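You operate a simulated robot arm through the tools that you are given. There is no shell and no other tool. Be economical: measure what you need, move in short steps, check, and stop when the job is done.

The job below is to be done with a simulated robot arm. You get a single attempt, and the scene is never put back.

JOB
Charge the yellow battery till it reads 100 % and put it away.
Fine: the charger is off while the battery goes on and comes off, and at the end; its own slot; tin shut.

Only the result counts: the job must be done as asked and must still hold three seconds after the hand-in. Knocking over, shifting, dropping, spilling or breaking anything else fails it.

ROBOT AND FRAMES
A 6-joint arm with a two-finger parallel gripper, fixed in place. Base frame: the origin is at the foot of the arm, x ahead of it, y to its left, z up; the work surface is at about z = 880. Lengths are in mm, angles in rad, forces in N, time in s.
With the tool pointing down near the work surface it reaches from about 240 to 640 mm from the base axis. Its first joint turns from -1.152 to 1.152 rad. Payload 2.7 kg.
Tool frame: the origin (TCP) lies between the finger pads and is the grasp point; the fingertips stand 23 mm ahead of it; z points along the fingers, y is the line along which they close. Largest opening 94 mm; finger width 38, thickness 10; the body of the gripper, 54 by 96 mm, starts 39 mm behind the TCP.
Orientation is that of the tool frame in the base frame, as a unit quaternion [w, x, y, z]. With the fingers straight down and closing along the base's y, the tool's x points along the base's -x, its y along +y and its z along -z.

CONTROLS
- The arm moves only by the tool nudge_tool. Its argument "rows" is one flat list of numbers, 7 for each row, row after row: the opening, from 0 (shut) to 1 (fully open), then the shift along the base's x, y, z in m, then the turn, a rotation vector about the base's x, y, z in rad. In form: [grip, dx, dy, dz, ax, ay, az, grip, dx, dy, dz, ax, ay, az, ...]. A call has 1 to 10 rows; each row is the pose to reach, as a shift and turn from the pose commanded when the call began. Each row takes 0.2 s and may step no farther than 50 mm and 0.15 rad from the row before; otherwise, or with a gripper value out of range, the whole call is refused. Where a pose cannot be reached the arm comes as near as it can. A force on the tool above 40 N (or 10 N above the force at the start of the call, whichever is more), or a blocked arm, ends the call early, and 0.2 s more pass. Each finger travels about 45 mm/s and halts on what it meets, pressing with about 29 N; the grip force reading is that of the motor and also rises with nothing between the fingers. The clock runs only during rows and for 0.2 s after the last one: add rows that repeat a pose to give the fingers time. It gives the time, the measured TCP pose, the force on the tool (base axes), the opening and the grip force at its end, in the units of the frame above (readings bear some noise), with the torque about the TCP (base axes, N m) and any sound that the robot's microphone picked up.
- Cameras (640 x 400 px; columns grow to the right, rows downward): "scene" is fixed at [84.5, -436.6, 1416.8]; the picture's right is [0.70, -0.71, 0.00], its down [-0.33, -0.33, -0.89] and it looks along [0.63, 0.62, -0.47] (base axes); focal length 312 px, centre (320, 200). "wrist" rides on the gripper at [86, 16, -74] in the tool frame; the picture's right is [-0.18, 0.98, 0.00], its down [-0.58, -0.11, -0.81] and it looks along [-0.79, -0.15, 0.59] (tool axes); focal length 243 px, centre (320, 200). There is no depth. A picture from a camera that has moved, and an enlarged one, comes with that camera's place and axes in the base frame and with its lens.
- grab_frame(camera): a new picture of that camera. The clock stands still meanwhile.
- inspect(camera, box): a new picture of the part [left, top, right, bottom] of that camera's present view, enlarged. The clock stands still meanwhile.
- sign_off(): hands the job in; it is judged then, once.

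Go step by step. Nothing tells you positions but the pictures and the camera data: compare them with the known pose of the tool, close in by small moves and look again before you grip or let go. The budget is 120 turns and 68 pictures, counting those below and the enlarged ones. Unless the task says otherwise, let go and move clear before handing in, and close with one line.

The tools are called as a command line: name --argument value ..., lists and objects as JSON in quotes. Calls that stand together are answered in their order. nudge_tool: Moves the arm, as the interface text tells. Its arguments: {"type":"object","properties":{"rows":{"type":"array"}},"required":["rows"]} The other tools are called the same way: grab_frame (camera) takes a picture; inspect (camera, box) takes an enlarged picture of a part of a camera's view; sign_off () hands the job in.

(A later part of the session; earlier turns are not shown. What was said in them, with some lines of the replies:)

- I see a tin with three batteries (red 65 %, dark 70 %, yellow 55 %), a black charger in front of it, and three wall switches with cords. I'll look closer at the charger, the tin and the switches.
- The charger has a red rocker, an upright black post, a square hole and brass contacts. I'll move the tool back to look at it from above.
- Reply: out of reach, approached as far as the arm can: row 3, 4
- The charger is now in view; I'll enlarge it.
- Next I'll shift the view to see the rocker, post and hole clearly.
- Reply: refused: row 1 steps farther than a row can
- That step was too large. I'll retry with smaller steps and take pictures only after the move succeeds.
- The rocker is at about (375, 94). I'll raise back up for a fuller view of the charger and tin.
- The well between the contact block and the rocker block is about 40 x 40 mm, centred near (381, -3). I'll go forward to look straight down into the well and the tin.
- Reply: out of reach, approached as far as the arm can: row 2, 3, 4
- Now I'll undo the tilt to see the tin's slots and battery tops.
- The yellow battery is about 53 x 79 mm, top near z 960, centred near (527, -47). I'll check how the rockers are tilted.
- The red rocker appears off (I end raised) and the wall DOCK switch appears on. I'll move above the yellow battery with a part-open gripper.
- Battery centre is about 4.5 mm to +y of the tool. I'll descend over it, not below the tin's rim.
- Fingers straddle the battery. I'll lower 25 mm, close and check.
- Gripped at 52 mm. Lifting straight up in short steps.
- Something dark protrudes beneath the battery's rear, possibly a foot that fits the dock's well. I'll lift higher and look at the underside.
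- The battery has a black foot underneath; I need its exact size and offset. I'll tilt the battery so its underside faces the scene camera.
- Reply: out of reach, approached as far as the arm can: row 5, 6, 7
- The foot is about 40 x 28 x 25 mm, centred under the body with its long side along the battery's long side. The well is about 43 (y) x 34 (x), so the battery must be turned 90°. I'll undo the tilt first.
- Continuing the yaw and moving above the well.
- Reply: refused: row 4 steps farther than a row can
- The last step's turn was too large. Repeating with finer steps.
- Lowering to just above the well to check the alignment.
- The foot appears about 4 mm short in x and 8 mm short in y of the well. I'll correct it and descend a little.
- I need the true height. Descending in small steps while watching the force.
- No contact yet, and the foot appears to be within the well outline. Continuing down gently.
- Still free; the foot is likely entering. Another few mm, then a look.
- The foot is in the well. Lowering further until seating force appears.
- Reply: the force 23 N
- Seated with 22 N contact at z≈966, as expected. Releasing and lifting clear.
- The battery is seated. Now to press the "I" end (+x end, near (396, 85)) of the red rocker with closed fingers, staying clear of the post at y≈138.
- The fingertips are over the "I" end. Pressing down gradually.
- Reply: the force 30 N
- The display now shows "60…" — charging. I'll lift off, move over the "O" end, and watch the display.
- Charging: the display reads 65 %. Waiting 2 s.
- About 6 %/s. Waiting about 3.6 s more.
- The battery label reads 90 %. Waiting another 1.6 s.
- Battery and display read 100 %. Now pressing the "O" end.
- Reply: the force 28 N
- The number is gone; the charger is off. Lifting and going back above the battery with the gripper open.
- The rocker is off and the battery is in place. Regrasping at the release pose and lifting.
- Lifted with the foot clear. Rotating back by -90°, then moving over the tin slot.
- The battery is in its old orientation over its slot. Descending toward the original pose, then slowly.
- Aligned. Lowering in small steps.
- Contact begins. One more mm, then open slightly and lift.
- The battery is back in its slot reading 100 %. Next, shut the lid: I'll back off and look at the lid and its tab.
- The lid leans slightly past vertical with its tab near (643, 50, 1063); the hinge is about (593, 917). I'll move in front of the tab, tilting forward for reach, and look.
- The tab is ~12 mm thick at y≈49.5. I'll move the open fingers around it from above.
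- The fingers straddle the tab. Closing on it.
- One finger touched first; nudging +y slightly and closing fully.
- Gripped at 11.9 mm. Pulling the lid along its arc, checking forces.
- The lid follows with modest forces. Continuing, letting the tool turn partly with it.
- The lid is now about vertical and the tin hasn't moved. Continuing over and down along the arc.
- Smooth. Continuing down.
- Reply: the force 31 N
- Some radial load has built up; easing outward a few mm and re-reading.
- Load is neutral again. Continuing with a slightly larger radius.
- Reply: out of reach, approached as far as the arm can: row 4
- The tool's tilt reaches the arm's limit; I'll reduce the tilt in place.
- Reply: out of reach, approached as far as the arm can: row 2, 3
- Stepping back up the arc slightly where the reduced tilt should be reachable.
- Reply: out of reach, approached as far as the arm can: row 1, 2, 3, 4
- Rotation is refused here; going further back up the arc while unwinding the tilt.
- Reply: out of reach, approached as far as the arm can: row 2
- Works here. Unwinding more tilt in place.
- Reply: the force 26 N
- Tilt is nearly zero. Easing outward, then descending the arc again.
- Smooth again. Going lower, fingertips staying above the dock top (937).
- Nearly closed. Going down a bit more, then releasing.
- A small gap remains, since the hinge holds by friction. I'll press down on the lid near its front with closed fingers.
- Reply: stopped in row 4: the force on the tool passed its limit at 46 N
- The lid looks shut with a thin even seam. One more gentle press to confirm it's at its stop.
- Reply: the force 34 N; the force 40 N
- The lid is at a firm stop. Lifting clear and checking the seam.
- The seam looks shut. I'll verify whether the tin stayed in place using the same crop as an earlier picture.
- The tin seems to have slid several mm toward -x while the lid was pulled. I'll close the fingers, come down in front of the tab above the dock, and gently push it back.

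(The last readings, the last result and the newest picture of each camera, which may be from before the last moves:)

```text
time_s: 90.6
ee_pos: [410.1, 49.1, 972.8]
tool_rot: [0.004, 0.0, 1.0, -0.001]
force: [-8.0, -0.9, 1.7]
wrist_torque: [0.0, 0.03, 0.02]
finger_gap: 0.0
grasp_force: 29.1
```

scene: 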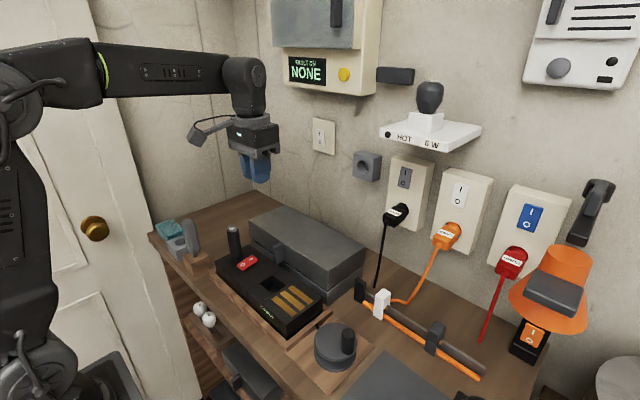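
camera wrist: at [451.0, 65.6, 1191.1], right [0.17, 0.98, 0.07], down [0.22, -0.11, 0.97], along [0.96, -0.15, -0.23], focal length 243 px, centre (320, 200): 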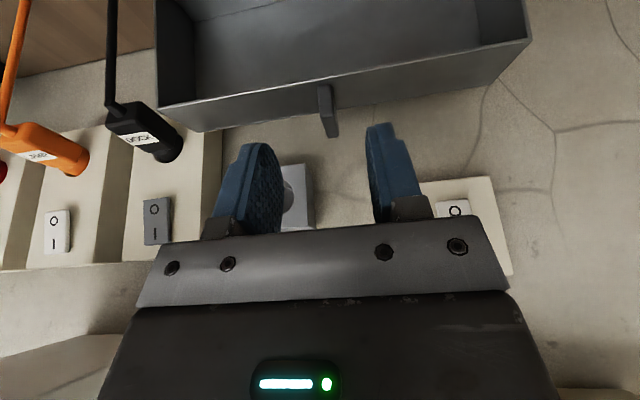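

The tin slides at a steady 8 N, about 4 mm so far. A few mm more.

nudge_tool --rows '[0, 0.0015, 0, 0, 0, 0, 0, 0, 0.003, 0, 0, 0, 0, 0, 0, 0.004, 0, 0, 0, 0, 0]'

nudge_tool --rows '[0, -0.006, 0, 0, 0, 0, 0, 0, -0.015, 0, 0.01, 0, 0, 0, 0, -0.018, 0, 0.05, 0, 0, 0, 0, -0.018, 0, 0.1, 0, 0, 0, 0, -0.018, 0, 0.15, 0, 0, 0, 0, -0.018, 0, 0.2, 0, 0, 0]'

inspect --camera "scene" --box '[240, 200, 380, 320]'

```text
time_s: 91.4
ee_pos: [415.7, 47.7, 973.6]
tool_rot: [0.004, 0.0, 1.0, 0.0]
force: [-8.0, 3.7, 1.7]
wrist_torque: [0.02, 0.06, 0.07]
finger_gap: 0.0
grasp_force: 29.4
```

```text
time_s: 92.8
ee_pos: [395.6, 48.6, 1173.5]
tool_rot: [0.003, -0.001, 1.0, -0.001]
force: [-0.2, 0.1, 0.1]
wrist_torque: [0.0, -0.02, 0.03]
finger_gap: 0.0
grasp_force: 28.8
```

```text
3.33 times, centred on (310, 260) of scene
camera zoom: at [84.5, -436.6, 1416.8], right [0.7, -0.71, 0.0], down [-0.33, -0.33, -0.89], along [0.63, 0.62, -0.47], focal length 1039 px, centre (353, 0)
```

zoom: 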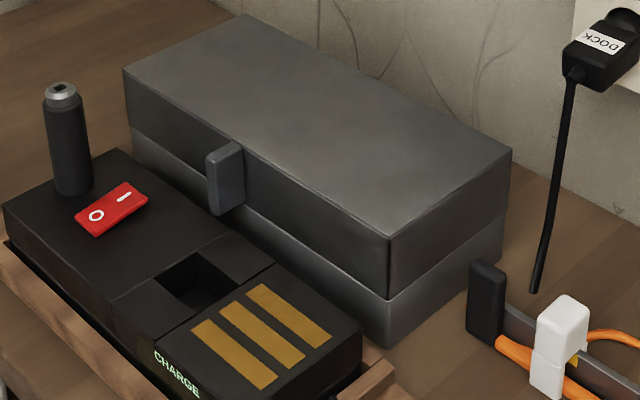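

The tin is back at its original outline, the seam is fully closed, the charger's rocker is at O and the arm is clear. Handing in.

sign_off

```text
The job is handed in.
```

The yellow battery read 100 % and is back in its own slot. The charger was off while the battery went on and came off, and it is off now. The tin is shut: it slid several mm while I closed the lid, so I pushed it back to its original outline, judged by matching pictures.
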